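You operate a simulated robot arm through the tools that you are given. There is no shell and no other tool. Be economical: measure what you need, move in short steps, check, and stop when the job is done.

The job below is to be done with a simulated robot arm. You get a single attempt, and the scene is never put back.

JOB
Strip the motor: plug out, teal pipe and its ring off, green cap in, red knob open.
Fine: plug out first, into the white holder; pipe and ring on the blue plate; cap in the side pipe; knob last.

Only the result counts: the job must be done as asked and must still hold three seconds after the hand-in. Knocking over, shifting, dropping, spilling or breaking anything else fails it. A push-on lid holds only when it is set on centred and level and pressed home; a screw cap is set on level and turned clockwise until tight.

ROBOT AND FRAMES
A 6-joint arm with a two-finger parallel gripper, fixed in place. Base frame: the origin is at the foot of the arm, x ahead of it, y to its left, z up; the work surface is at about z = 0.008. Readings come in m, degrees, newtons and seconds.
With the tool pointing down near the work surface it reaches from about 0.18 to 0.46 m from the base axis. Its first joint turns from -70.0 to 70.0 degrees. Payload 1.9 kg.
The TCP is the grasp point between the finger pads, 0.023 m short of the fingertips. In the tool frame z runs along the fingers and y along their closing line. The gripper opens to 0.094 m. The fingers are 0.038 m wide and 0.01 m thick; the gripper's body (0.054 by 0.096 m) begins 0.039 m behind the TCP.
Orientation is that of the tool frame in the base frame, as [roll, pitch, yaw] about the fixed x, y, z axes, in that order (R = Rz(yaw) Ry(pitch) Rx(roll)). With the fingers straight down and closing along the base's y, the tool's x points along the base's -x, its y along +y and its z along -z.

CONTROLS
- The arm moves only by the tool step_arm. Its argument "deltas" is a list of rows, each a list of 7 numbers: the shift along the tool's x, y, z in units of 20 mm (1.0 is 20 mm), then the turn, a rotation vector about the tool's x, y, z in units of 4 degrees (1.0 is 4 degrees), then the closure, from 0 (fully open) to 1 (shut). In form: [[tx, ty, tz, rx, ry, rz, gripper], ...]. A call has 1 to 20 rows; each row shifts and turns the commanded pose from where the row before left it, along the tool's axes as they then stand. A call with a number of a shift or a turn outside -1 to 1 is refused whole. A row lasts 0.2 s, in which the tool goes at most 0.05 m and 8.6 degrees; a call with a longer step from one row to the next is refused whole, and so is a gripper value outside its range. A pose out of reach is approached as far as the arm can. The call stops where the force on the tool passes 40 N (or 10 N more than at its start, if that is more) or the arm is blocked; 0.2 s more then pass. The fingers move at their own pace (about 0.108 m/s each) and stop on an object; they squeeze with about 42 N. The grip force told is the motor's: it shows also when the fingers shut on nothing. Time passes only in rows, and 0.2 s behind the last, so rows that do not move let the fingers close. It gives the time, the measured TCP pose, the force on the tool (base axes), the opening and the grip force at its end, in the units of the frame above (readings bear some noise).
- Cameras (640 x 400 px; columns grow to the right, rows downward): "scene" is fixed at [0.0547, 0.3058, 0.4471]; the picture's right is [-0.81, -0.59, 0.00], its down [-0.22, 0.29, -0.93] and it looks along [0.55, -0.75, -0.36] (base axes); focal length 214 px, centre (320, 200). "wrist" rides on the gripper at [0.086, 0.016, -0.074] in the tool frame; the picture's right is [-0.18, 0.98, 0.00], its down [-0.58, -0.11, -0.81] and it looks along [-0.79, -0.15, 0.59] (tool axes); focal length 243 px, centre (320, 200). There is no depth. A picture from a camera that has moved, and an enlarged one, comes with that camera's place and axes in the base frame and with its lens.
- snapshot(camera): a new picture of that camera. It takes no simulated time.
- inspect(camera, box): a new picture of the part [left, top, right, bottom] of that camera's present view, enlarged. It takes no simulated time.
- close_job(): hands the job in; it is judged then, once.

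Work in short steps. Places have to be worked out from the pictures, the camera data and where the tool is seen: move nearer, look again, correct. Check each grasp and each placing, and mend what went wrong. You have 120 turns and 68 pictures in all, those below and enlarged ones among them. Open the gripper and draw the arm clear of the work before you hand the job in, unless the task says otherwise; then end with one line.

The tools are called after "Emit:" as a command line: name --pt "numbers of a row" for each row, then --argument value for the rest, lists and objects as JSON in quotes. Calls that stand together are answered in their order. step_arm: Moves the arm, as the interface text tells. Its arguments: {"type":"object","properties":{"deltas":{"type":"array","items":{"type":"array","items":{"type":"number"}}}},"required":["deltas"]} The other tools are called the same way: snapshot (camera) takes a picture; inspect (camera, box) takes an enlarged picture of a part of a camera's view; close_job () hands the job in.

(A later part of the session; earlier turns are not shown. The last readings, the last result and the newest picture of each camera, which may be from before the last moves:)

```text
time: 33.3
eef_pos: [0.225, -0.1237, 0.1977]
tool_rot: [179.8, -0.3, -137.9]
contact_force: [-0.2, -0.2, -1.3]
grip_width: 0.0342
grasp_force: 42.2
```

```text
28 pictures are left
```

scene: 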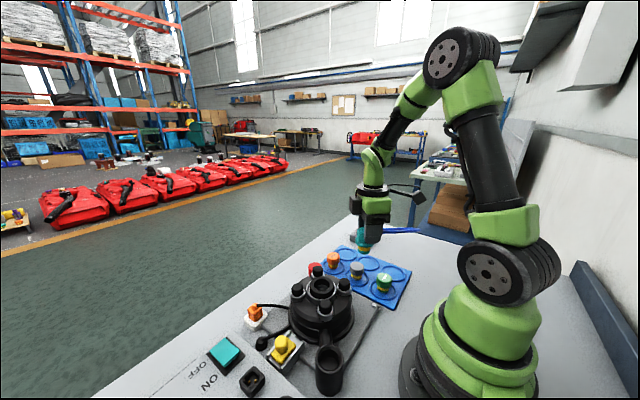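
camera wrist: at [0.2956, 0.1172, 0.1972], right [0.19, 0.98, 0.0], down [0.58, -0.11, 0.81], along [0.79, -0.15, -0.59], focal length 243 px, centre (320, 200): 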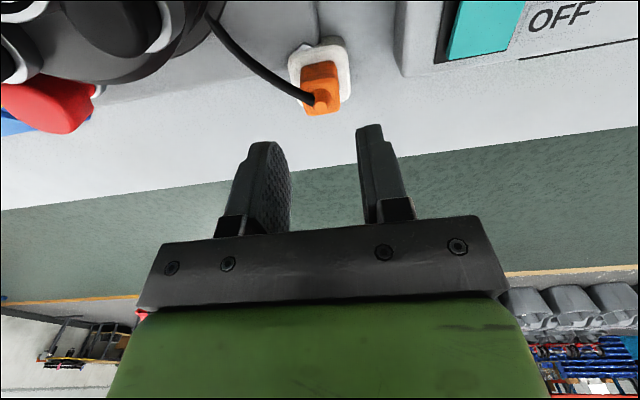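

No force from the hose. I finish the traverse and turn the nozzle about 20° more toward −y.

Emit:
step_arm --pt "0.925 -0.485 0 0 0 0 0.95" --pt "0.925 -0.485 0 0 0 0 0.95" --pt "0.925 -0.485 0 0 0 0 0.95" --pt "0.925 -0.485 0 0 0 0 0.95" --pt "0.925 -0.485 0 0 0 0 0.95" --pt "0.925 -0.485 0 0 0 0 0.95" --pt "0 0 0.5 0 0 -1 0.95" --pt "0 0 0.5 0 0 -1 0.95" --pt "0 0 0.5 0 0 -1 0.95" --pt "0 0 0.5 0 0 -1 0.95" --pt "0 0 0.5 0 0 -1 0.95"

Emit:
inspect --camera "scene" --box '[300, 210, 460, 310]'

Emit:
inspect --camera "wrist" --box '[160, 0, 480, 180]'

```text
time: 35.7
eef_pos: [0.1809, -0.2382, 0.1483]
tool_rot: [179.6, -0.2, -117.8]
contact_force: [-0.8, 0.3, 0.0]
grip_width: 0.0341
grasp_force: 42.5
```

```text
4.00 times, centred on (380, 260) of scene
camera zoom: at [0.0547, 0.3058, 0.4471], right [-0.81, -0.59, 0.0], down [-0.22, 0.29, -0.93], along [0.55, -0.75, -0.36], focal length 858 px, centre (80, -40)
```

zoom: 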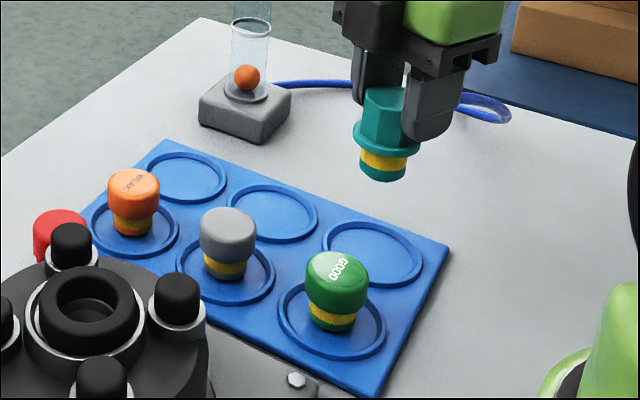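

```text
2.00 times, centred on (320, 90) of wrist
camera zoom: at [0.1261, -0.308, 0.2232], right [-0.78, 0.62, 0.01], down [0.37, 0.46, 0.8], along [0.5, 0.63, -0.6], focal length 485 px, centre (320, 420)
```

zoom: 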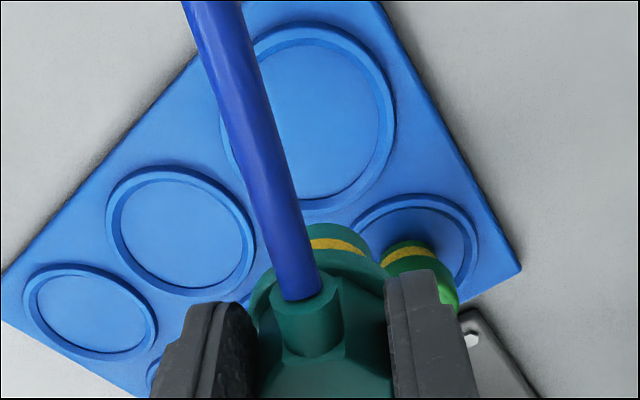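

Recess centre is at about (0.180, −0.243); the nose bottom hangs about 64 mm under the TCP. I centre and lower, the last part slowly.

Emit:
step_arm --pt "0.24 -0.07 0.6 0 0 0 0.95" --pt "0 0 0.8 0 0 0 0.95" --pt "0 0 0.8 0 0 0 0.95" --pt "0 0 0.8 0 0 0 0.95" --pt "0 0 0.1 0 0 0 0.95" --pt "0 0 0.1 0 0 0 0.95" --pt "0 0 0.1 0 0 0 0.95"

Emit:
inspect --camera "scene" --box '[340, 230, 436, 290]'

```text
time: 37.3
eef_pos: [0.1803, -0.2437, 0.0816]
tool_rot: [179.6, -0.2, -117.8]
contact_force: [-0.6, -0.5, 0.2]
grip_width: 0.0343
grasp_force: 42.0
```

```text
6.67 times, centred on (388, 260) of scene
camera zoom: at [0.0547, 0.3058, 0.4471], right [-0.81, -0.59, 0.0], down [-0.22, 0.29, -0.93], along [0.55, -0.75, -0.36], focal length 1430 px, centre (-133, -200)
```

zoom: 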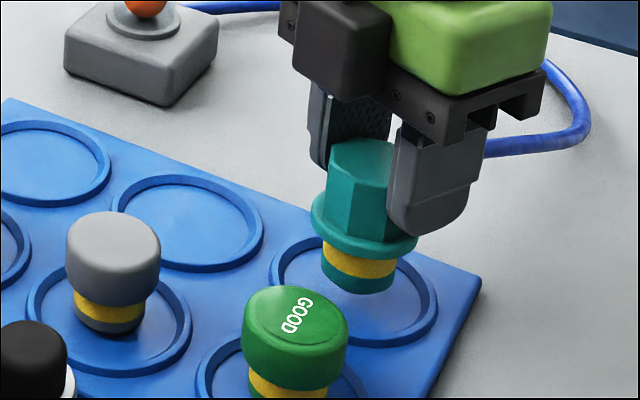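

No contact yet. I keep lowering in 2 mm steps until it touches.

Emit:
step_arm --pt "0 0 0.1 0 0 0 0.95" --pt "0 0 0.1 0 0 0 0.95" --pt "0 0 0.1 0 0 0 0.95" --pt "0 0 0.1 0 0 0 0.95"

```text
time: 38.3
eef_pos: [0.1785, -0.2435, 0.0748]
tool_rot: [179.6, -0.2, -117.8]
contact_force: [-0.4, -0.8, -0.3]
grip_width: 0.0343
grasp_force: 42.0
```

No contact yet; continuing.

Emit:
step_arm --pt "0 0 0.1 0 0 0 0.95" --pt "0 0 0.1 0 0 0 0.95" --pt "0 0 0.1 0 0 0 0.95"

```text
time: 39.1
eef_pos: [0.1786, -0.2451, 0.0705]
tool_rot: [179.8, -0.3, -118.0]
contact_force: [-3.1, 2.0, 10.4]
grip_width: 0.0343
grasp_force: 42.2
stopped in row 3: the force on the tool passed its limit (the readings are from after the stop); the commanded pose is now the measured one
```

Touched down. I ease up a hair, open, and rise.

Emit:
step_arm --pt "0 0 -0.03 0 0 0 0.95" --pt "0 0 0 0 0 0 0.6" --pt "0 0 0 0 0 0 0.4" --pt "0 0 -0.4 0 0 0 0.4" --pt "0 0 -0.8 0 0 0 0.4" --pt "0 0 -1 0 0 0 0.4" --pt "0 0 -1 0 0 0 0.4" --pt "0 0 -1 0 0 0 0.4" --pt "0 0 -1 0 0 0 0.4"

Emit:
inspect --camera "scene" --box '[272, 210, 448, 320]'

```text
time: 41.1
eef_pos: [0.1798, -0.2435, 0.1744]
tool_rot: [179.7, -0.2, -117.9]
contact_force: [0.1, -0.1, 0.3]
grip_width: 0.0565
grasp_force: 0.1
```

```text
3.64 times, centred on (360, 265) of scene
camera zoom: at [0.0547, 0.3058, 0.4471], right [-0.81, -0.59, 0.0], down [-0.22, 0.29, -0.93], along [0.55, -0.75, -0.36], focal length 780 px, centre (174, -36)
```

zoom: 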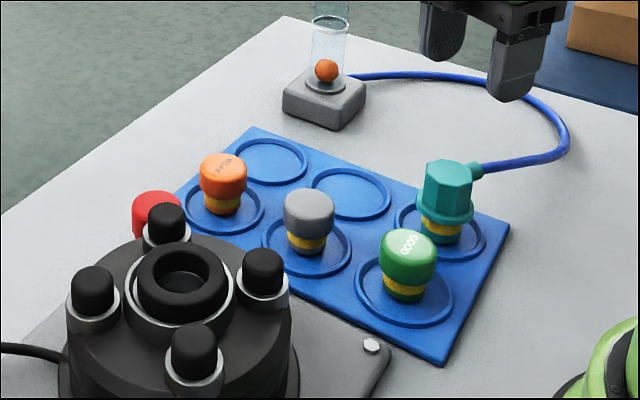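

The pipe stands in its recess with the hose clear. Now I return to the motor with yaw back to 180° to look at the dark ring.

Emit:
step_arm --pt "0 0 -0.5 0 0 1 0.4" --pt "0 0 -0.5 0 0 1 0.4" --pt "0 0 0 0 0 1 0.4" --pt "0 0 0 0 0 1 0.4" --pt "0 0 0 0 0 1 0.4" --pt "0 0 0 0 0 1 0.4" --pt "0 0 0 0 0 1 0.4" --pt "0 0 0 0 0 1 0.4" --pt "0 0 0 0 0 1 0.4" --pt "0 0 0 0 0 1 0.4" --pt "0 0 0 0 0 1 0.4" --pt "0 0 0 0 0 1 0.4" --pt "0 0 0 0 0 1 0.4" --pt "0 0 0 0 0 1 0.4" --pt "0 0 0 0 0 1 0.4" --pt "0 0 0 0 0 0.5 0.4"

Emit:
step_arm --pt "-0.42 1 0 0 0 0 0.4" --pt "-0.42 1 0 0 0 0 0.4" --pt "-0.42 1 0 0 0 0 0.4" --pt "-0.42 1 0 0 0 0 0.4" --pt "-0.42 1 0 0 0 0 0.4" --pt "-0.42 1 0 0 0 0 0.4" --pt "-0.42 1 0 0 0 0 0.4" --pt "-0.42 1 0 0 0 0 0.4" --pt "-0.42 1 0.5 0 0 0 0.4" --pt "-0.42 1 0.5 0 0 0 0.4" --pt "-0.2 1 0.5 0 0 0 0.4" --pt "0 1 0 0 0 0 0.4"

Emit:
inspect --camera "wrist" --box '[200, 30, 440, 150]'

```text
time: 44.5
eef_pos: [0.1797, -0.2444, 0.1952]
tool_rot: [-179.9, -0.3, 180.0]
contact_force: [0.5, -1.0, 0.8]
grip_width: 0.0562
grasp_force: 0.0
```

```text
time: 47.1
eef_pos: [0.2667, -0.0025, 0.1634]
tool_rot: [-179.8, -0.3, -179.9]
contact_force: [0.9, 0.4, 0.8]
grip_width: 0.0563
grasp_force: 0.2
```

```text
2.67 times, centred on (320, 90) of wrist
camera zoom: at [0.18, 0.0136, 0.2386], right [0.18, 0.98, 0.0], down [0.59, -0.11, 0.8], along [0.79, -0.15, -0.6], focal length 647 px, centre (320, 493)
```

zoom: 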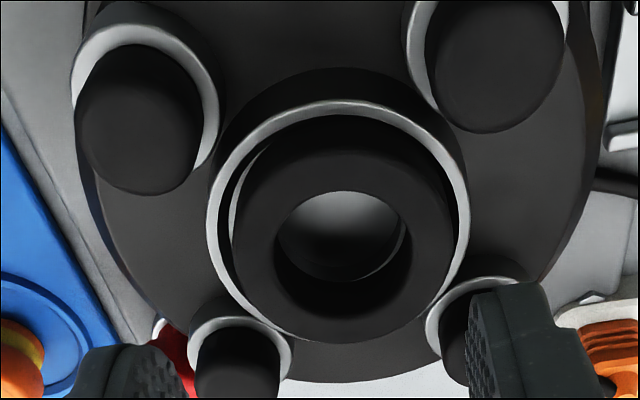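

The thick dark ring stands about 10 mm proud of the steel rim, ~50 mm wide, centred near (0.267, −0.002), top z≈0.102. I open to ~68 mm and lower the fingertips beside it.

Emit:
step_arm --pt "0 0 0.5 0 0 0 0.28" --pt "0 0 0.7 0 0 0 0.28" --pt "0 0 0.7 0 0 0 0.28" --pt "0 0 0.4 0 0 0 0.28"

Emit:
inspect --camera "wrist" --box '[200, 60, 440, 180]'

Emit:
inspect --camera "scene" --box '[272, 250, 368, 310]'

```text
time: 48.2
eef_pos: [0.2671, -0.0028, 0.1197]
tool_rot: [-179.9, 0.0, 179.9]
contact_force: [-6.9, -1.6, 18.2]
grip_width: 0.0673
grasp_force: 0.1
stopped in row 4: the force on the tool passed its limit (the readings are from after the stop); the commanded pose is now the measured one
```

```text
2.67 times, centred on (320, 120) of wrist
camera zoom: at [0.1813, 0.0121, 0.1956], right [0.19, 0.98, 0.0], down [0.58, -0.11, 0.81], along [0.79, -0.15, -0.59], focal length 647 px, centre (320, 413)
```

zoom: 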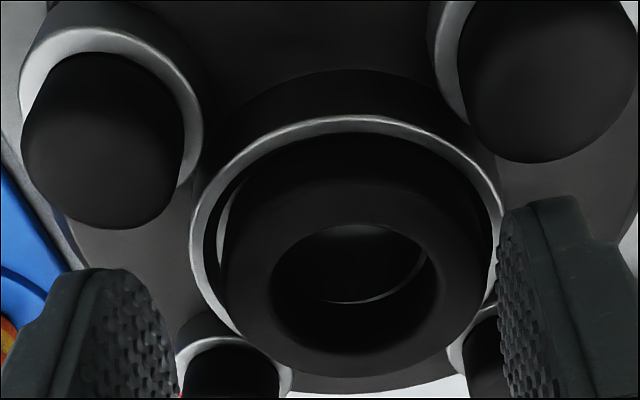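

```text
6.67 times, centred on (320, 280) of scene
camera zoom: at [0.0547, 0.3058, 0.4471], right [-0.81, -0.59, 0.0], down [-0.22, 0.29, -0.93], along [0.55, -0.75, -0.36], focal length 1430 px, centre (320, -333)
```

zoom: 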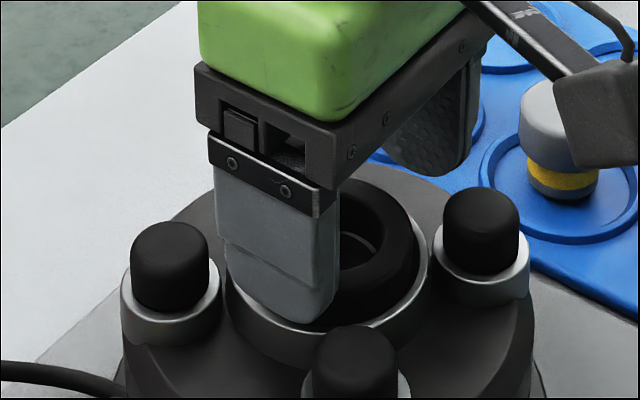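

A fingertip touched the steel rim (z≈0.096). The ring centre is ~3 mm to +y of the tool. I lift 2 mm, shift +y 3 mm, and close.

Emit:
step_arm --pt "0 0 -0.1 0 0 0 0.28" --pt "0 0.15 0 0 0 0 0.28" --pt "0 0 0.03 0 0 0 0.9" --pt "0 0 0 0 0 0 0.9" --pt "0 0 0 0 0 0 0.9"

```text
time: 49.1
eef_pos: [0.2688, -0.0032, 0.1223]
tool_rot: [-179.8, 0.2, -180.0]
contact_force: [0.0, 0.3, -0.2]
grip_width: 0.0095
grasp_force: 0.1
stopped in row 4: the force on the tool passed its limit (the readings are from after the stop); the commanded pose is now the measured one
```

The fingers closed past the ring. I look before doing anything else.

Emit:
inspect --camera "wrist" --box '[200, 60, 440, 180]'

Emit:
inspect --camera "scene" --box '[272, 250, 368, 310]'

```text
2.67 times, centred on (320, 120) of wrist
camera zoom: at [0.1819, 0.0137, 0.1968], right [0.18, 0.98, 0.0], down [0.58, -0.11, 0.81], along [0.79, -0.15, -0.59], focal length 647 px, centre (320, 413)
```

zoom: 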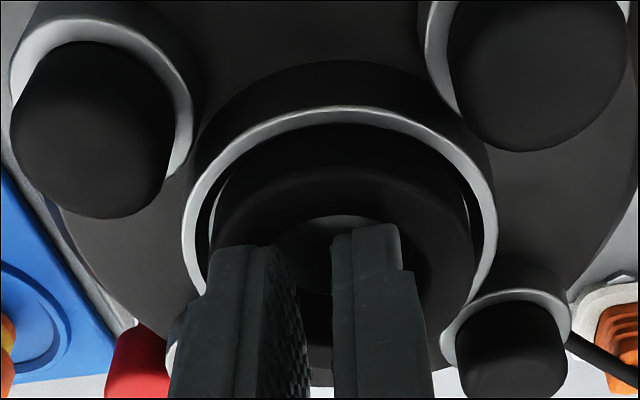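

```text
6.67 times, centred on (320, 280) of scene
camera zoom: at [0.0547, 0.3059, 0.4471], right [-0.81, -0.59, 0.0], down [-0.22, 0.29, -0.93], along [0.55, -0.75, -0.36], focal length 1430 px, centre (320, -333)
```

zoom: 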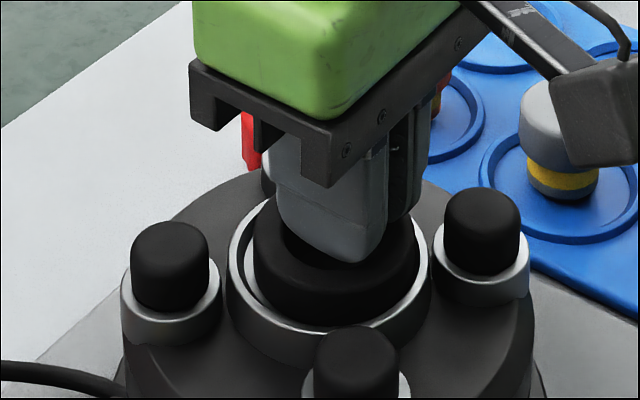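

The fingertips rode over the ring's rounded top. I touch down gently with the nearly closed fingers to measure the ring's top height.

Emit:
step_arm --pt "0 0.1 0 0 0 0 0.9" --pt "0 0 0.04 0 0 0 0.9" --pt "0 0 0.04 0 0 0 0.9" --pt "0 0 0.04 0 0 0 0.9" --pt "0 0 0.04 0 0 0 0.9" --pt "0 0 0.04 0 0 0 0.9" --pt "0 0 0.04 0 0 0 0.9"

```text
time: 49.9
eef_pos: [0.2676, -0.002, 0.1203]
tool_rot: [-179.8, 0.3, 179.9]
contact_force: [-3.9, -0.4, 11.5]
grip_width: 0.0091
grasp_force: 0.0
stopped in row 4: the force on the tool passed its limit (the readings are from after the stop); the commanded pose is now the measured one
```

The corner knobs are closer in x than in y, so closing along y fouls them; closing along x has clearance. I rise, open to ~63 mm and turn the tool 90°.

Emit:
step_arm --pt "0 0 -0.5 0 0 0 0.7" --pt "0 0 -0.7 0 0 0 0.33" --pt "0 0.15 -0.8 0 0 0 0.33" --pt "0 0 0 0 0 -1 0.33" --pt "0 0 0 0 0 -1 0.33" --pt "0 0 0 0 0 -1 0.33" --pt "0 0 0 0 0 -1 0.33" --pt "0 0 0 0 0 -1 0.33" --pt "0 0 0 0 0 -1 0.33" --pt "0 0 0 0 0 -1 0.33" --pt "0 0 0 0 0 -1 0.33" --pt "0 0 0 0 0 -1 0.33" --pt "0 0 0 0 0 -1 0.33" --pt "0 0 0 0 0 -1 0.33" --pt "0 0 0 0 0 -1 0.33" --pt "0 0 0 0 0 -1 0.33" --pt "0 0 0 0 0 -1 0.33"

Emit:
step_arm --pt "0 0 0 0 0 -1 0.33" --pt "0 0 0 0 0 -1 0.33" --pt "0 0 0 0 0 -1 0.33" --pt "0 0 0 0 0 -1 0.33" --pt "0 0 0 0 0 -1 0.33" --pt "0 0 0 0 0 -1 0.33" --pt "0 0 0 0 0 -1 0.33" --pt "0 0 0 0 0 -1 0.33" --pt "0 0 0 0 0 -0.5 0.33"

Emit:
inspect --camera "wrist" --box '[200, 40, 440, 160]'

```text
time: 53.5
eef_pos: [0.2695, 0.0009, 0.16]
tool_rot: [-179.7, -0.1, -124.0]
contact_force: [-0.6, 0.4, -0.2]
grip_width: 0.0631
grasp_force: 0.1
```

```text
time: 55.5
eef_pos: [0.2678, 0.0015, 0.1608]
tool_rot: [-179.8, -0.3, -89.9]
contact_force: [-0.6, -0.4, -0.5]
grip_width: 0.0632
grasp_force: 0.1
```

```text
2.67 times, centred on (320, 100) of wrist
camera zoom: at [0.2515, -0.0841, 0.2368], right [-0.98, 0.18, 0.0], down [0.1, 0.58, 0.8], along [0.15, 0.79, -0.59], focal length 647 px, centre (320, 467)
```

zoom: 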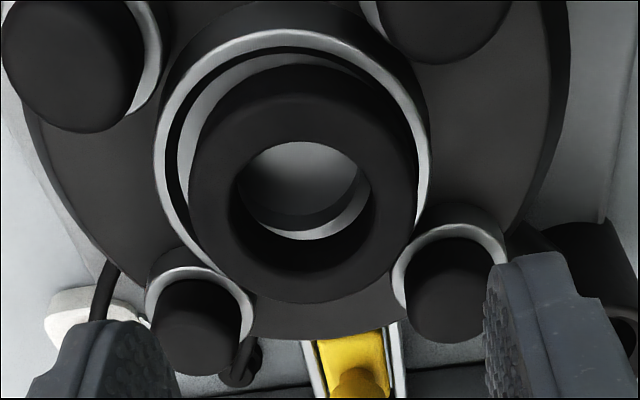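

Combining lateral readings of both views, ring centre ≈ (0.272, 0.000). I centre there and lower between the knobs to tip z≈0.089.

Emit:
step_arm --pt "0.06 -0.22 0.5 0 0 0 0.33" --pt "0 0 0.7 0 0 0 0.33" --pt "0 0 0.5 0 0 0 0.33" --pt "0 0 0.25 0 0 0 0.33" --pt "0 0 0.25 0 0 0 0.33" --pt "0 0 0.2 0 0 0 0.33"

```text
time: 56.9
eef_pos: [0.2728, 0.0004, 0.1139]
tool_rot: [-179.7, -0.3, -90.0]
contact_force: [0.5, -0.7, -0.2]
grip_width: 0.063
grasp_force: 0.1
```

No contact, tips at 0.091. I lower 2.5 mm more and close.

Emit:
step_arm --pt "0 0 0.12 0 0 0 0.33" --pt "0 0 0 0 0 0 0.45" --pt "0 0 0 0 0 0 0.6" --pt "0 0 0 0 0 0 0.6" --pt "0 0 0 0 0 0 0.6"

```text
time: 58.1
eef_pos: [0.2738, 0.0009, 0.1115]
tool_rot: [-179.8, -0.2, -89.9]
contact_force: [-0.2, 0.2, 0.6]
grip_width: 0.0525
grasp_force: 42.1
```

Ring gripped at 52.5 mm. I lift gently and check.

Emit:
step_arm --pt "0 0 -0.1 0 0 0 0.6" --pt "0 0 -0.2 0 0 0 0.6" --pt "0 0 -0.4 0 0 0 0.6" --pt "0 0 -0.7 0 0 0 0.6" --pt "0 0 -1 0 0 0 0.6" --pt "0 0 -1 0 0 0 0.6"

Emit:
inspect --camera "scene" --box '[256, 220, 368, 300]'

```text
time: 59.5
eef_pos: [0.2729, -0.0001, 0.1792]
tool_rot: [-179.7, -0.2, -90.0]
contact_force: [0.6, -0.4, -0.4]
grip_width: 0.0524
grasp_force: 41.4
```

```text
5.00 times, centred on (312, 260) of scene
camera zoom: at [0.0547, 0.3058, 0.4471], right [-0.81, -0.59, 0.0], down [-0.22, 0.29, -0.93], along [0.55, -0.75, -0.36], focal length 1072 px, centre (360, -100)
```

zoom: 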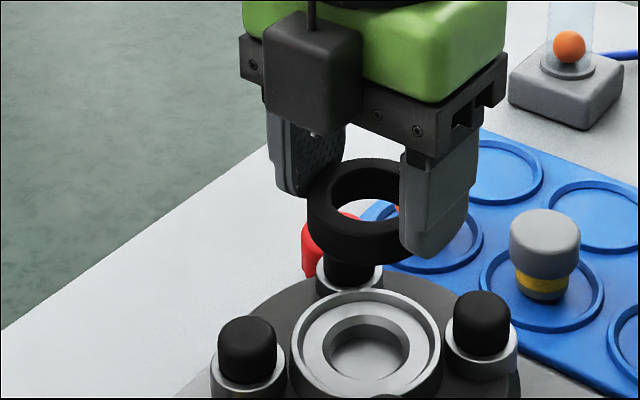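

The ring is off; the bare steel seat shows. I'll set it in the recess nearest the tank (~(0.339, −0.239)) with yaw back at 180°, so the camera side stays over free space.

Emit:
step_arm --pt "0 0 0 0 0 1 0.6" --pt "0 0 0 0 0 1 0.6" --pt "0 0 0 0 0 1 0.6" --pt "0 0 0 0 0 1 0.6" --pt "0 0 0 0 0 1 0.6" --pt "0 0 0 0 0 1 0.6" --pt "0 0 0 0 0 1 0.6" --pt "0 0 0 0 0 1 0.6" --pt "0 0 0 0 0 1 0.6" --pt "0 0 0 0 0 1 0.6" --pt "0 0 0 0 0 1 0.6" --pt "0 0 0 0 0 1 0.6" --pt "0 0 0 0 0 1 0.6" --pt "0 0 0 0 0 1 0.6" --pt "0 0 0 0 0 1 0.6" --pt "0 0 0 0 0 1 0.6" --pt "0 0 0 0 0 1 0.6" --pt "0 0 0 0 0 1 0.6" --pt "0 0 0 0 0 1 0.6" --pt "0 0 0 0 0 1 0.6"

Emit:
step_arm --pt "0 0 0 0 0 1 0.6" --pt "0 0 0 0 0 1 0.6" --pt "0 0 0 0 0 0.5 0.6" --pt "-0.28 -1 0 0 0 0 0.6" --pt "-0.28 -1 0 0 0 0 0.6" --pt "-0.28 -1 0 0 0 0 0.6" --pt "-0.28 -1 0 0 0 0 0.6" --pt "-0.28 -1 0 0 0 0 0.6" --pt "-0.28 -1 0 0 0 0 0.6" --pt "-0.28 -1 0 0 0 0 0.6" --pt "-0.28 -1 0 0 0 0 0.6" --pt "-0.28 -1 0 0 0 0 0.6" --pt "-0.28 -1 0 0 0 0 0.6" --pt "-0.28 -1 0 0 0 0 0.6" --pt "-0.22 -0.95 0.5 0 0 0 0.6" --pt "0 0 0.8 0 0 0 0.6" --pt "0 0 0.8 0 0 0 0.6" --pt "0 0 0.4 0 0 0 0.6"

Emit:
inspect --camera "wrist" --box '[160, 0, 480, 160]'

```text
time: 63.7
eef_pos: [0.2742, -0.0007, 0.1782]
tool_rot: [-179.8, 0.1, -170.1]
contact_force: [1.3, -0.2, 0.2]
grip_width: 0.0524
grasp_force: 42.0
```

```text
time: 67.5
eef_pos: [0.3385, -0.2378, 0.1284]
tool_rot: [-179.8, 0.3, -180.0]
contact_force: [0.1, -0.7, -1.0]
grip_width: 0.0523
grasp_force: 42.0
```

```text
2.00 times, centred on (320, 80) of wrist
camera zoom: at [0.2518, -0.2216, 0.2038], right [0.18, 0.98, 0.0], down [0.58, -0.11, 0.81], along [0.8, -0.15, -0.59], focal length 485 px, centre (320, 440)
```

zoom: 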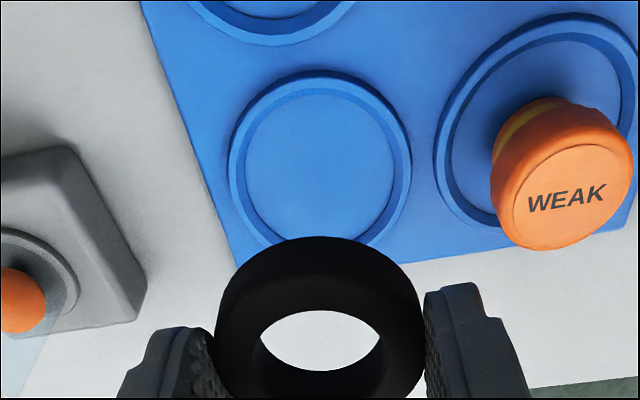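

Recess ahead of the ring. I shift +2 mm in x, lower to ~0.066, and check again.

Emit:
step_arm --pt "-0.1 0 0.8 0 0 0 0.6" --pt "0 0 0.8 0 0 0 0.6" --pt "0 0 0.8 0 0 0 0.6" --pt "0 0 0.7 0 0 0 0.6"

Emit:
inspect --camera "wrist" --box '[220, 60, 420, 185]'

Emit:
inspect --camera "scene" --box '[325, 230, 389, 270]'

```text
time: 68.5
eef_pos: [0.3409, -0.2385, 0.067]
tool_rot: [-179.8, 0.3, -180.0]
contact_force: [0.0, 0.0, 0.1]
grip_width: 0.0521
grasp_force: 42.1
```

```text
3.20 times, centred on (320, 122) of wrist
camera zoom: at [0.254, -0.2211, 0.1424], right [0.18, 0.98, 0.0], down [0.58, -0.11, 0.81], along [0.8, -0.15, -0.59], focal length 776 px, centre (320, 448)
```

zoom: 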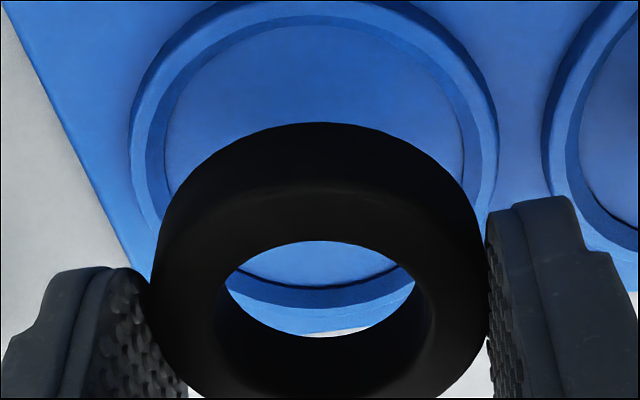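

```text
10.00 times, centred on (357, 250) of scene
camera zoom: at [0.0547, 0.3058, 0.4471], right [-0.81, -0.59, 0.0], down [-0.22, 0.29, -0.93], along [0.55, -0.75, -0.36], focal length 2145 px, centre (-50, -300)
```

zoom: 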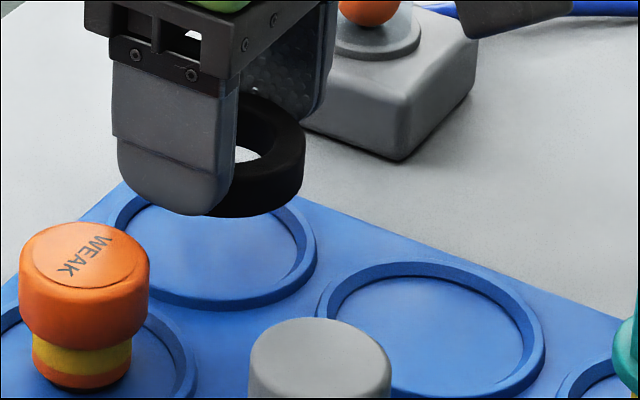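

Ring and recess agree within a couple of mm. I lower gently to touch down.

Emit:
step_arm --pt "0 0.05 0.4 0 0 0 0.6" --pt "0 0 0.2 0 0 0 0.6" --pt "0 0 0.15 0 0 0 0.6" --pt "0 0 0.1 0 0 0 0.6" --pt "0 0 0.1 0 0 0 0.6" --pt "0 0 0.1 0 0 0 0.6"

```text
time: 69.9
eef_pos: [0.3417, -0.238, 0.0486]
tool_rot: [-179.9, 0.3, 180.0]
contact_force: [0.1, -1.3, 0.1]
grip_width: 0.0522
grasp_force: 41.8
```

Emit:
step_arm --pt "0 0 0.08 0 0 0 0.6" --pt "0 0 0.08 0 0 0 0.6" --pt "0 0 0.08 0 0 0 0.6" --pt "0 0 0.08 0 0 0 0.6"

```text
time: 70.9
eef_pos: [0.3431, -0.2371, 0.0416]
tool_rot: [-179.8, 0.3, 180.0]
contact_force: [-0.9, -0.6, -0.4]
grip_width: 0.052
grasp_force: 42.0
```

Still no contact (an unlabelled step just now was the same lowering). I continue in 1 mm steps.

Emit:
step_arm --pt "0 0 0.05 0 0 0 0.6" --pt "0 0 0.05 0 0 0 0.6" --pt "0 0 0.05 0 0 0 0.6" --pt "0 0 0.05 0 0 0 0.6"

Emit:
inspect --camera "scene" --box '[325, 230, 389, 270]'

```text
time: 71.9
eef_pos: [0.3421, -0.2385, 0.0373]
tool_rot: [-179.6, 0.3, -180.0]
contact_force: [2.9, -2.0, 2.0]
grip_width: 0.0526
grasp_force: 41.6
```

```text
10.00 times, centred on (357, 250) of scene
camera zoom: at [0.0547, 0.3058, 0.4471], right [-0.81, -0.59, 0.0], down [-0.22, 0.29, -0.93], along [0.55, -0.75, -0.36], focal length 2145 px, centre (-50, -300)
```

zoom: 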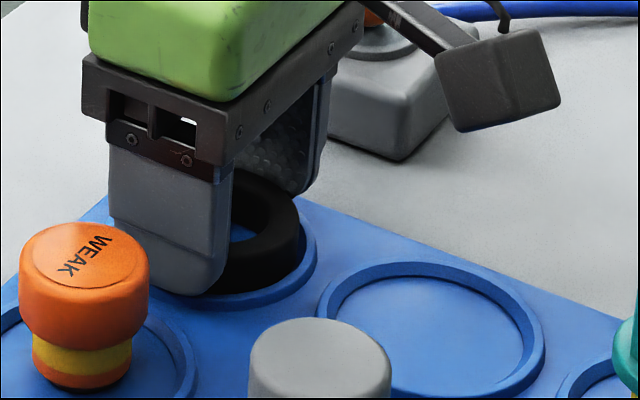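

Ring lies inside the recess with light contact. I release and rise.

Emit:
step_arm --pt "0 0 0 0 0 0 0.35" --pt "0 0 0 0 0 0 0.33" --pt "0 0 -0.3 0 0 0 0.33" --pt "0 0 -0.8 0 0 0 0.33" --pt "0 0 -1 0 0 0 0.33" --pt "0 0 -1 0 0 0 0.33" --pt "0 0 -1 0 0 0 0.33" --pt "0 0 -1 0 0 0 0.33" --pt "0 0 -1 0 0 0 0.33"

Emit:
snapshot --camera "scene"

```text
time: 73.9
eef_pos: [0.3411, -0.236, 0.1597]
tool_rot: [-179.8, 0.1, -179.9]
contact_force: [0.5, -0.2, 0.6]
grip_width: 0.063
grasp_force: 0.2
```

```text
12 pictures are left
```

scene: 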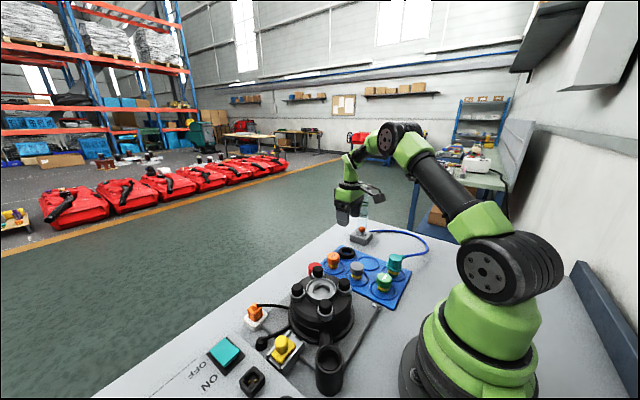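

Ring stays on the plate. Next is the green GOOD cap near (0.182, −0.160). I hover above it and look.

Emit:
step_arm --pt "0.99 0.475 0 0 0 0 0.33" --pt "0.99 0.475 0 0 0 0 0.33" --pt "0.99 0.475 0 0 0 0 0.33" --pt "0.99 0.475 0 0 0 0 0.33" --pt "0.99 0.475 0 0 0 0 0.33" --pt "0.99 0.475 0 0 0 0 0.33" --pt "0.99 0.475 0 0 0 0 0.33" --pt "0.99 0.475 0 0 0 0 0.33" --pt "0 0 0.7 0 0 0 0.33" --pt "0 0 0.7 0 0 0 0.33" --pt "0 0 0.7 0 0 0 0.33"

Emit:
inspect --camera "wrist" --box '[180, 10, 460, 170]'

```text
time: 76.3
eef_pos: [0.1835, -0.1616, 0.1165]
tool_rot: [-179.8, 0.3, -180.0]
contact_force: [-0.7, 0.5, 0.0]
grip_width: 0.063
grasp_force: 0.1
```

```text
2.29 times, centred on (320, 90) of wrist
camera zoom: at [0.0966, -0.1451, 0.1902], right [0.18, 0.98, 0.0], down [0.58, -0.11, 0.81], along [0.79, -0.15, -0.59], focal length 555 px, centre (320, 451)
```

zoom: 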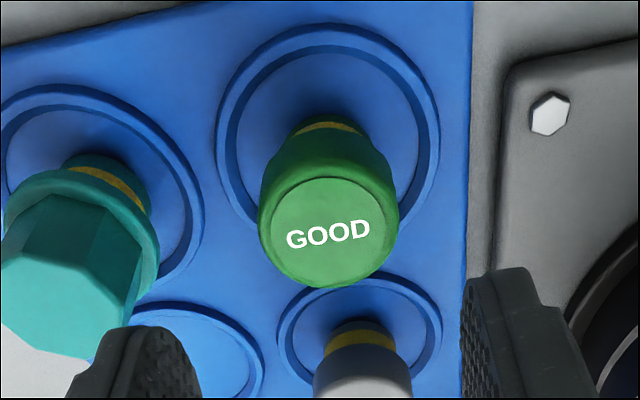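

Cap is ~39 mm wide, centred near (0.184, −0.160), top about z 0.054. I descend to TCP z≈0.057 and grip.

Emit:
step_arm --pt "-0.03 0.07 0.8 0 0 0 0.36" --pt "0 0 0.8 0 0 0 0.36" --pt "0 0 0.8 0 0 0 0.36" --pt "0 0 0.55 0 0 0 0.36" --pt "0 0 0 0 0 0 0.8" --pt "0 0 0 0 0 0 0.8" --pt "0 0 0 0 0 0 0.8"

```text
time: 77.9
eef_pos: [0.1835, -0.1604, 0.0575]
tool_rot: [-179.8, 0.2, -179.9]
contact_force: [0.1, -0.9, -0.2]
grip_width: 0.0374
grasp_force: 42.0
```

Cap gripped at 37 mm. I lift and carry it over the side pipe, near (0.186, 0.099).

Emit:
step_arm --pt "0 0 -0.4 0 0 0 0.8" --pt "0 0 -0.9 0 0 0 0.8" --pt "0 0 -1 0 0 0 0.8" --pt "0 0 -1 0 0 0 0.8" --pt "0 0 -1 0 0 0 0.8" --pt "0 0 -0.8 0 0 0 0.8" --pt "0 1 0 0 0 0 0.8" --pt "0 1 0 0 0 0 0.8" --pt "0 1 0 0 0 0 0.8" --pt "0 1 0 0 0 0 0.8" --pt "0 1 0 0 0 0 0.8" --pt "0 1 0 0 0 0 0.8" --pt "0 1 0 0 0 0 0.8" --pt "0 1 0 0 0 0 0.8" --pt "0 1 0 0 0 0 0.8" --pt "0 1 0 0 0 0 0.8" --pt "0 1 0 0 0 0 0.8" --pt "0 1 0 0 0 0 0.8" --pt "0 1 0 0 0 0 0.8"

Emit:
inspect --camera "wrist" --box '[180, 0, 460, 160]'

Emit:
inspect --camera "scene" --box '[280, 320, 376, 380]'

```text
time: 81.9
eef_pos: [0.1831, 0.1007, 0.158]
tool_rot: [-179.8, 0.3, 179.9]
contact_force: [0.6, -0.2, -0.7]
grip_width: 0.0371
grasp_force: 41.6
```

```text
2.29 times, centred on (320, 80) of wrist
camera zoom: at [0.0969, 0.1175, 0.2321], right [0.18, 0.98, 0.0], down [0.58, -0.11, 0.81], along [0.79, -0.15, -0.59], focal length 555 px, centre (320, 474)
```

zoom: 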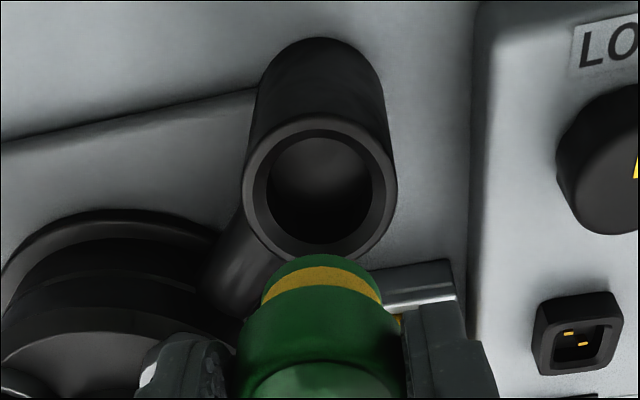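

```text
6.67 times, centred on (328, 350) of scene
camera zoom: at [0.0547, 0.3058, 0.4471], right [-0.81, -0.59, 0.0], down [-0.22, 0.29, -0.93], along [0.55, -0.75, -0.36], focal length 1430 px, centre (267, -800)
```

zoom: 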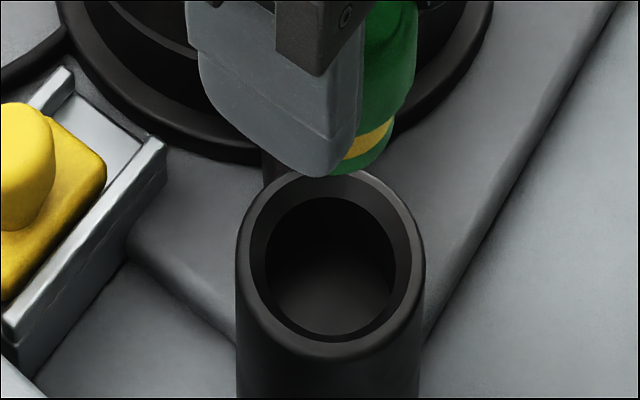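

Mouth centre ≈ (0.183, 0.1005), rim z≈0.062. I trim x by −1 mm and lower until the nose is just above the rim, then look.

Emit:
step_arm --pt "0.05 0 0.7 0 0 0 0.8" --pt "0 0 0.7 0 0 0 0.8" --pt "0 0 0.7 0 0 0 0.8" --pt "0 0 0.2 0 0 0 0.8"

Emit:
inspect --camera "wrist" --box '[220, 60, 420, 170]'

```text
time: 82.9
eef_pos: [0.1821, 0.1007, 0.112]
tool_rot: [-179.8, 0.3, 180.0]
contact_force: [0.5, 0.8, 0.4]
grip_width: 0.0373
grasp_force: 42.3
```

```text
3.20 times, centred on (320, 115) of wrist
camera zoom: at [0.0953, 0.1172, 0.186], right [0.18, 0.98, 0.0], down [0.58, -0.11, 0.81], along [0.79, -0.15, -0.59], focal length 776 px, centre (320, 472)
```

zoom: 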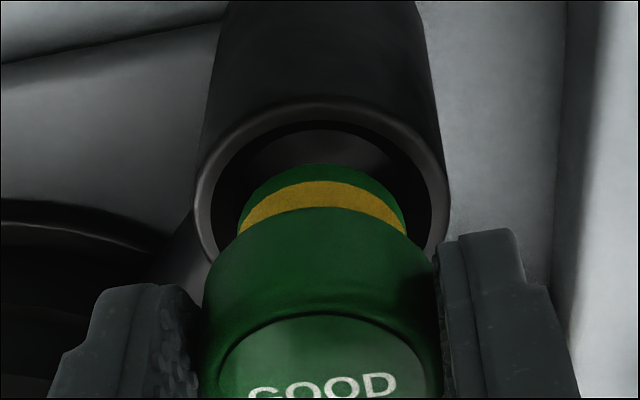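

Well aligned both ways (within ~1 mm). I lower slowly, watching the force.

Emit:
step_arm --pt "-0.03 0 0.15 0 0 0 0.8" --pt "0 0 0.15 0 0 0 0.8" --pt "0 0 0.15 0 0 0 0.8" --pt "0 0 0.15 0 0 0 0.8"

```text
time: 83.9
eef_pos: [0.1836, 0.0998, 0.1005]
tool_rot: [-179.7, 0.3, -180.0]
contact_force: [0.8, 0.2, -0.4]
grip_width: 0.0372
grasp_force: 41.5
```

No contact; the nose is entering the mouth. I keep going in small steps.

Emit:
step_arm --pt "0 0 0.12 0 0 0 0.8" --pt "0 0 0.12 0 0 0 0.8" --pt "0 0 0.12 0 0 0 0.8" --pt "0 0 0.12 0 0 0 0.8"

```text
time: 84.9
eef_pos: [0.183, 0.1001, 0.0919]
tool_rot: [-179.8, 0.1, 180.0]
contact_force: [0.4, -0.3, -0.2]
grip_width: 0.0372
grasp_force: 42.0
```

Emit:
step_arm --pt "0 0 0.1 0 0 0 0.8" --pt "0 0 0.1 0 0 0 0.8" --pt "0 0 0.1 0 0 0 0.8" --pt "0 0 0.1 0 0 0 0.8" --pt "0 0 0.1 0 0 0 0.8"

```text
time: 85.7
eef_pos: [0.1842, 0.1006, 0.0898]
tool_rot: [179.9, 0.1, 179.9]
contact_force: [-2.4, 1.5, 7.6]
grip_width: 0.0377
grasp_force: 41.5
stopped in row 3: the force on the tool passed its limit (the readings are from after the stop); the commanded pose is now the measured one
```

It stopped on force at z 0.0898, about 5 mm from where I'd expect the cap's shoulder to meet the rim. I look.

Emit:
inspect --camera "scene" --box '[280, 310, 376, 370]'

```text
6.67 times, centred on (328, 340) of scene
camera zoom: at [0.0547, 0.3058, 0.4471], right [-0.81, -0.59, 0.0], down [-0.22, 0.29, -0.93], along [0.55, -0.75, -0.36], focal length 1430 px, centre (267, -733)
```

zoom: 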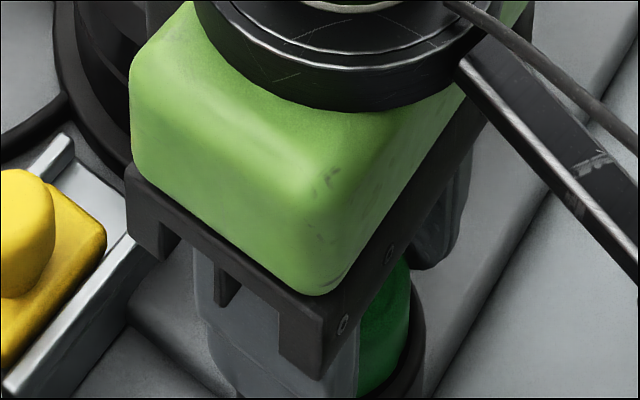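

Only green shows above the rim; the yellow band is inside. I press gently further to see if it goes home.

Emit:
step_arm --pt "0 0 0.06 0 0 0 0.8" --pt "0 0 0.06 0 0 0 0.8" --pt "0 0 0.06 0 0 0 0.8" --pt "0 0 0.06 0 0 0 0.8"

```text
time: 86.4
eef_pos: [0.1826, 0.0994, 0.0877]
tool_rot: [179.9, 0.0, 179.8]
contact_force: [-1.8, 0.2, 4.4]
grip_width: 0.0374
grasp_force: 41.8
stopped in row 3: the force on the tool passed its limit (the readings are from after the stop); the commanded pose is now the measured one
```

It went 2 mm further. Pressing again.

Emit:
step_arm --pt "0 0 0.06 0 0 0 0.8" --pt "0 0 0.06 0 0 0 0.8" --pt "0 0 0.06 0 0 0 0.8" --pt "0 0 0.06 0 0 0 0.8"

Emit:
inspect --camera "wrist" --box '[220, 60, 420, 170]'

```text
time: 86.8
eef_pos: [0.1834, 0.1009, 0.0879]
tool_rot: [179.9, 0.0, 179.8]
contact_force: [0.2, -4.0, 5.7]
grip_width: 0.0366
grasp_force: 41.8
stopped in row 1: the force on the tool passed its limit (the readings are from after the stop); the commanded pose is now the measured one
```

```text
3.20 times, centred on (320, 115) of wrist
camera zoom: at [0.0964, 0.1171, 0.1623], right [0.19, 0.98, 0.0], down [0.58, -0.11, 0.81], along [0.79, -0.15, -0.59], focal length 776 px, centre (320, 472)
```

zoom: 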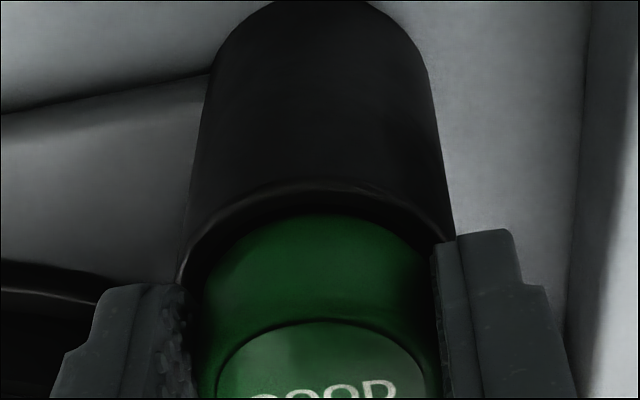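

The shoulder has sunk into the mouth, but the fingertips may now rest on the rim. I release, rise, close the fingers, and press on the cap's top to make sure it is home.

Emit:
step_arm --pt "0 0 0 0 0 0 0.5" --pt "0 0 0 0 0 0 0.45" --pt "0 0 -0.5 0 0 0 0.45" --pt "0 0 -1 0 0 0 0.45" --pt "0 0 -1 0 0 0 1" --pt "0 0 0 0 0 0 1" --pt "0 0 0 0 0 0 1" --pt "0 0 0.4 0 0 0 1" --pt "0 0 0.2 0 0 0 1" --pt "0 0 0.1 0 0 0 1" --pt "0 0 0.1 0 0 0 1" --pt "0 0 0.1 0 0 0 1"

```text
time: 89.4
eef_pos: [0.1821, 0.1006, 0.1208]
tool_rot: [179.8, 0.2, 179.7]
contact_force: [0.6, -0.3, 1.1]
grip_width: 0.0001
grasp_force: 42.3
```

No contact yet at tip z≈0.098; I lower further to touch and press the cap top.

Emit:
step_arm --pt "0 0 0.1 0 0 0 1" --pt "0 0 0.1 0 0 0 1" --pt "0 0 0.1 0 0 0 1" --pt "0 0 0.1 0 0 0 1" --pt "0 0 0.1 0 0 0 1" --pt "0 0 0.1 0 0 0 1" --pt "0 0 0.1 0 0 0 1" --pt "0 0 0.1 0 0 0 1" --pt "0 0 0.1 0 0 0 1"

```text
time: 91.2
eef_pos: [0.1835, 0.1015, 0.1043]
tool_rot: [179.7, 0.4, 179.6]
contact_force: [-2.5, -4.2, 17.3]
grip_width: 0.0
grasp_force: 42.3
stopped in row 9: the force on the tool passed its limit (the readings are from after the stop); the commanded pose is now the measured one
```

Cap top at tip z≈0.082. One more press to see if it still moves.

Emit:
step_arm --pt "0 0 0.08 0 0 0 1" --pt "0 0 0.08 0 0 0 1" --pt "0 0 0.08 0 0 0 1"

Emit:
step_arm --pt "0 0 -0.5 0 0 0 1" --pt "0 0 -1 0 0 0 1" --pt "0 0 -1 0 0 0 0.6" --pt "0 0 -1 0 0 0 0.4" --pt "-0.2 -0.6 -1 0 0 0 0.4" --pt "-0.5 -1 0 0 0 0 0.4" --pt "-0.5 -1 0 0 0 0 0.4" --pt "-0.5 -1 0 0 0 0 0.4"

Emit:
inspect --camera "scene" --box '[280, 320, 376, 380]'

```text
time: 91.6
eef_pos: [0.1824, 0.1012, 0.1048]
tool_rot: [179.8, 0.3, 179.7]
contact_force: [-1.7, -4.1, 18.6]
grip_width: 0.0
grasp_force: 42.3
stopped in row 1: the force on the tool passed its limit (the readings are from after the stop); the commanded pose is now the measured one
```

```text
time: 93.4
eef_pos: [0.2149, 0.0291, 0.195]
tool_rot: [179.8, 0.1, 179.6]
contact_force: [-0.5, 0.4, 0.3]
grip_width: 0.0563
grasp_force: 0.1
```

```text
6.67 times, centred on (328, 350) of scene
camera zoom: at [0.0547, 0.3059, 0.4471], right [-0.81, -0.59, 0.0], down [-0.22, 0.29, -0.93], along [0.55, -0.75, -0.36], focal length 1430 px, centre (267, -800)
```

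zoom: 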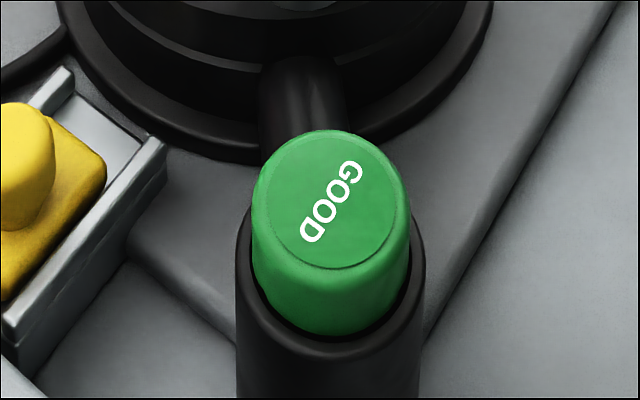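

Cap sits level in the side pipe. Last, the red knob near (0.357, −0.081): I hover there and look.

Emit:
step_arm --pt "-0.875 -0.68 0 0 0 0 0.4" --pt "-0.875 -0.68 0 0 0 0 0.4" --pt "-0.875 -0.68 0 0 0 0 0.4" --pt "-0.875 -0.68 0 0 0 0 0.4" --pt "-0.875 -0.68 0 0 0 0 0.4" --pt "-0.875 -0.68 0 0 0 0 0.4" --pt "-0.875 -0.68 0 0 0 0 0.4" --pt "-0.875 -0.68 0 0 0 0 0.4" --pt "0 0 0.8 0 0 0 0.4" --pt "0 0 0.8 0 0 0 0.4" --pt "0 0 0.8 0 0 0 0.4" --pt "0 0 0.4 0 0 0 0.4"

Emit:
inspect --camera "wrist" --box '[220, 30, 420, 155]'

```text
time: 96.0
eef_pos: [0.3551, -0.0802, 0.1381]
tool_rot: [179.8, 0.2, 179.6]
contact_force: [0.0, 0.9, 0.6]
grip_width: 0.0562
grasp_force: 0.1
```

```text
3.20 times, centred on (320, 92) of wrist
camera zoom: at [0.2688, -0.0636, 0.2134], right [0.19, 0.98, 0.0], down [0.58, -0.12, 0.81], along [0.79, -0.15, -0.59], focal length 776 px, centre (320, 544)
```

zoom: 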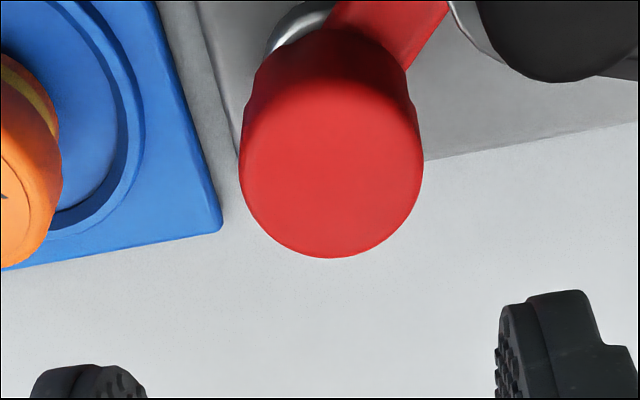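

The red knob has a red arm running toward the motor, so it may be a lever handle. I look at that area.

Emit:
inspect --camera "wrist" --box '[220, -60, 460, 90]'

```text
refused: -60 is not a number from 0 to 400
```

Emit:
inspect --camera "wrist" --box '[220, 0, 460, 10]'

```text
2.67 times, centred on (340, 5) of wrist
camera zoom: at [0.2688, -0.0636, 0.2134], right [0.19, 0.98, 0.0], down [0.58, -0.12, 0.81], along [0.79, -0.15, -0.59], focal length 647 px, centre (267, 720)
```

zoom: 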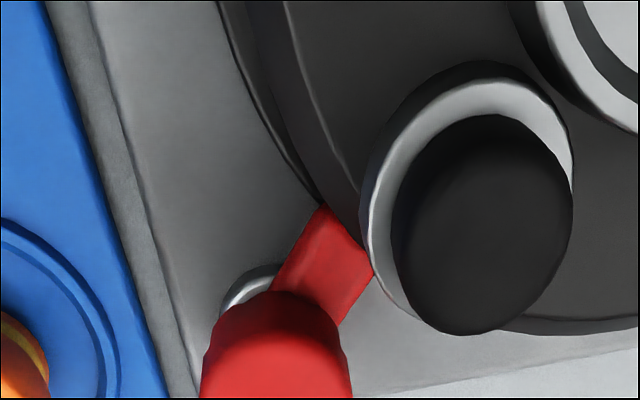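

The knob is a ~38 mm vertical round knob at about (0.357, −0.078), top z≈0.05, with a red arm below pointing at the motor. I descend to TCP z≈0.058 (tips above the arm) and grip it.

Emit:
step_arm --pt "-0.1 0.1 0.8 0 0 0 0.4" --pt "0 0 0.8 0 0 0 0.4" --pt "0 0 0.8 0 0 0 0.4" --pt "0 0 0.8 0 0 0 0.4" --pt "0 0 0.4 0 0 0 0.4" --pt "0 0 0.4 0 0 0 0.4" --pt "0 0 0 0 0 0 0.8" --pt "0 0 0 0 0 0 0.8" --pt "0 0 0 0 0 0 0.8"

```text
time: 98.0
eef_pos: [0.3574, -0.0767, 0.0587]
tool_rot: [179.7, 0.1, 179.5]
contact_force: [3.3, 40.1, 6.2]
grip_width: 0.0365
grasp_force: 44.9
```

Gripped at 36.5 mm but with a 40 N side load toward +y. I shift +y a little to relieve it.

Emit:
step_arm --pt "0 0.06 0 0 0 0 0.8" --pt "0 0.06 0 0 0 0 0.8"

```text
time: 98.6
eef_pos: [0.3585, -0.0774, 0.0586]
tool_rot: [180.0, 0.3, 179.7]
contact_force: [2.7, 13.1, 1.1]
grip_width: 0.0367
grasp_force: 44.9
```

Load dropped to 13 N. I add 1 mm more and start turning counter-clockwise in small steps.

Emit:
step_arm --pt "0 0.05 0 0 0 0 0.8" --pt "0 0 0 0 0 -0.5 0.8" --pt "0 0 0 0 0 -0.5 0.8" --pt "0 0 0 0 0 -0.5 0.8" --pt "0 0 0 0 0 -0.5 0.8"

```text
time: 99.7
eef_pos: [0.3565, -0.0758, 0.0581]
tool_rot: [179.9, 0.2, -174.1]
contact_force: [-3.3, -1.1, 1.8]
grip_width: 0.0366
grasp_force: 45.6
stopped in row 5: the force on the tool passed its limit (the readings are from after the stop); the commanded pose is now the measured one
```

It turned ~6° then tripped; the load has relaxed. I continue gently.

Emit:
step_arm --pt "0 0 0 0 0 -0.4 0.8" --pt "0 0 0 0 0 -0.4 0.8" --pt "0 0 0 0 0 -0.4 0.8" --pt "0 0 0 0 0 -0.4 0.8" --pt "0 0 0 0 0 -0.4 0.8" --pt "0 0 0 0 0 -0.4 0.8"

```text
time: 101.1
eef_pos: [0.3573, -0.0752, 0.058]
tool_rot: [179.8, 0.2, -164.5]
contact_force: [-0.6, 26.7, 17.5]
grip_width: 0.0367
grasp_force: 44.9
```

16° turned, side load building. I check with one wrist picture whether the red arm follows.

Emit:
inspect --camera "wrist" --box '[220, 20, 420, 110]'

```text
3.20 times, centred on (320, 65) of wrist
camera zoom: at [0.2693, -0.0832, 0.1331], right [-0.09, 1.0, 0.0], down [0.59, 0.05, 0.81], along [0.8, 0.07, -0.59], focal length 776 px, centre (320, 632)
```

zoom: 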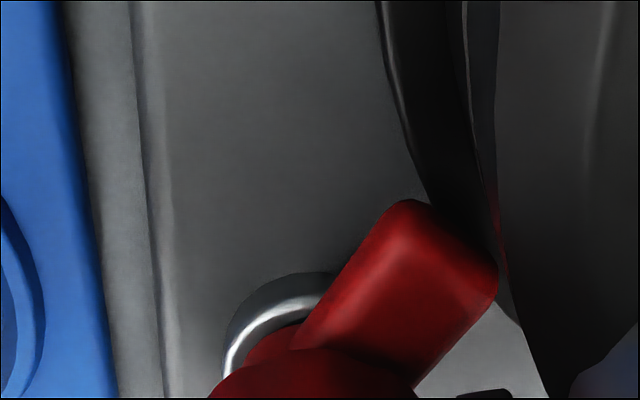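

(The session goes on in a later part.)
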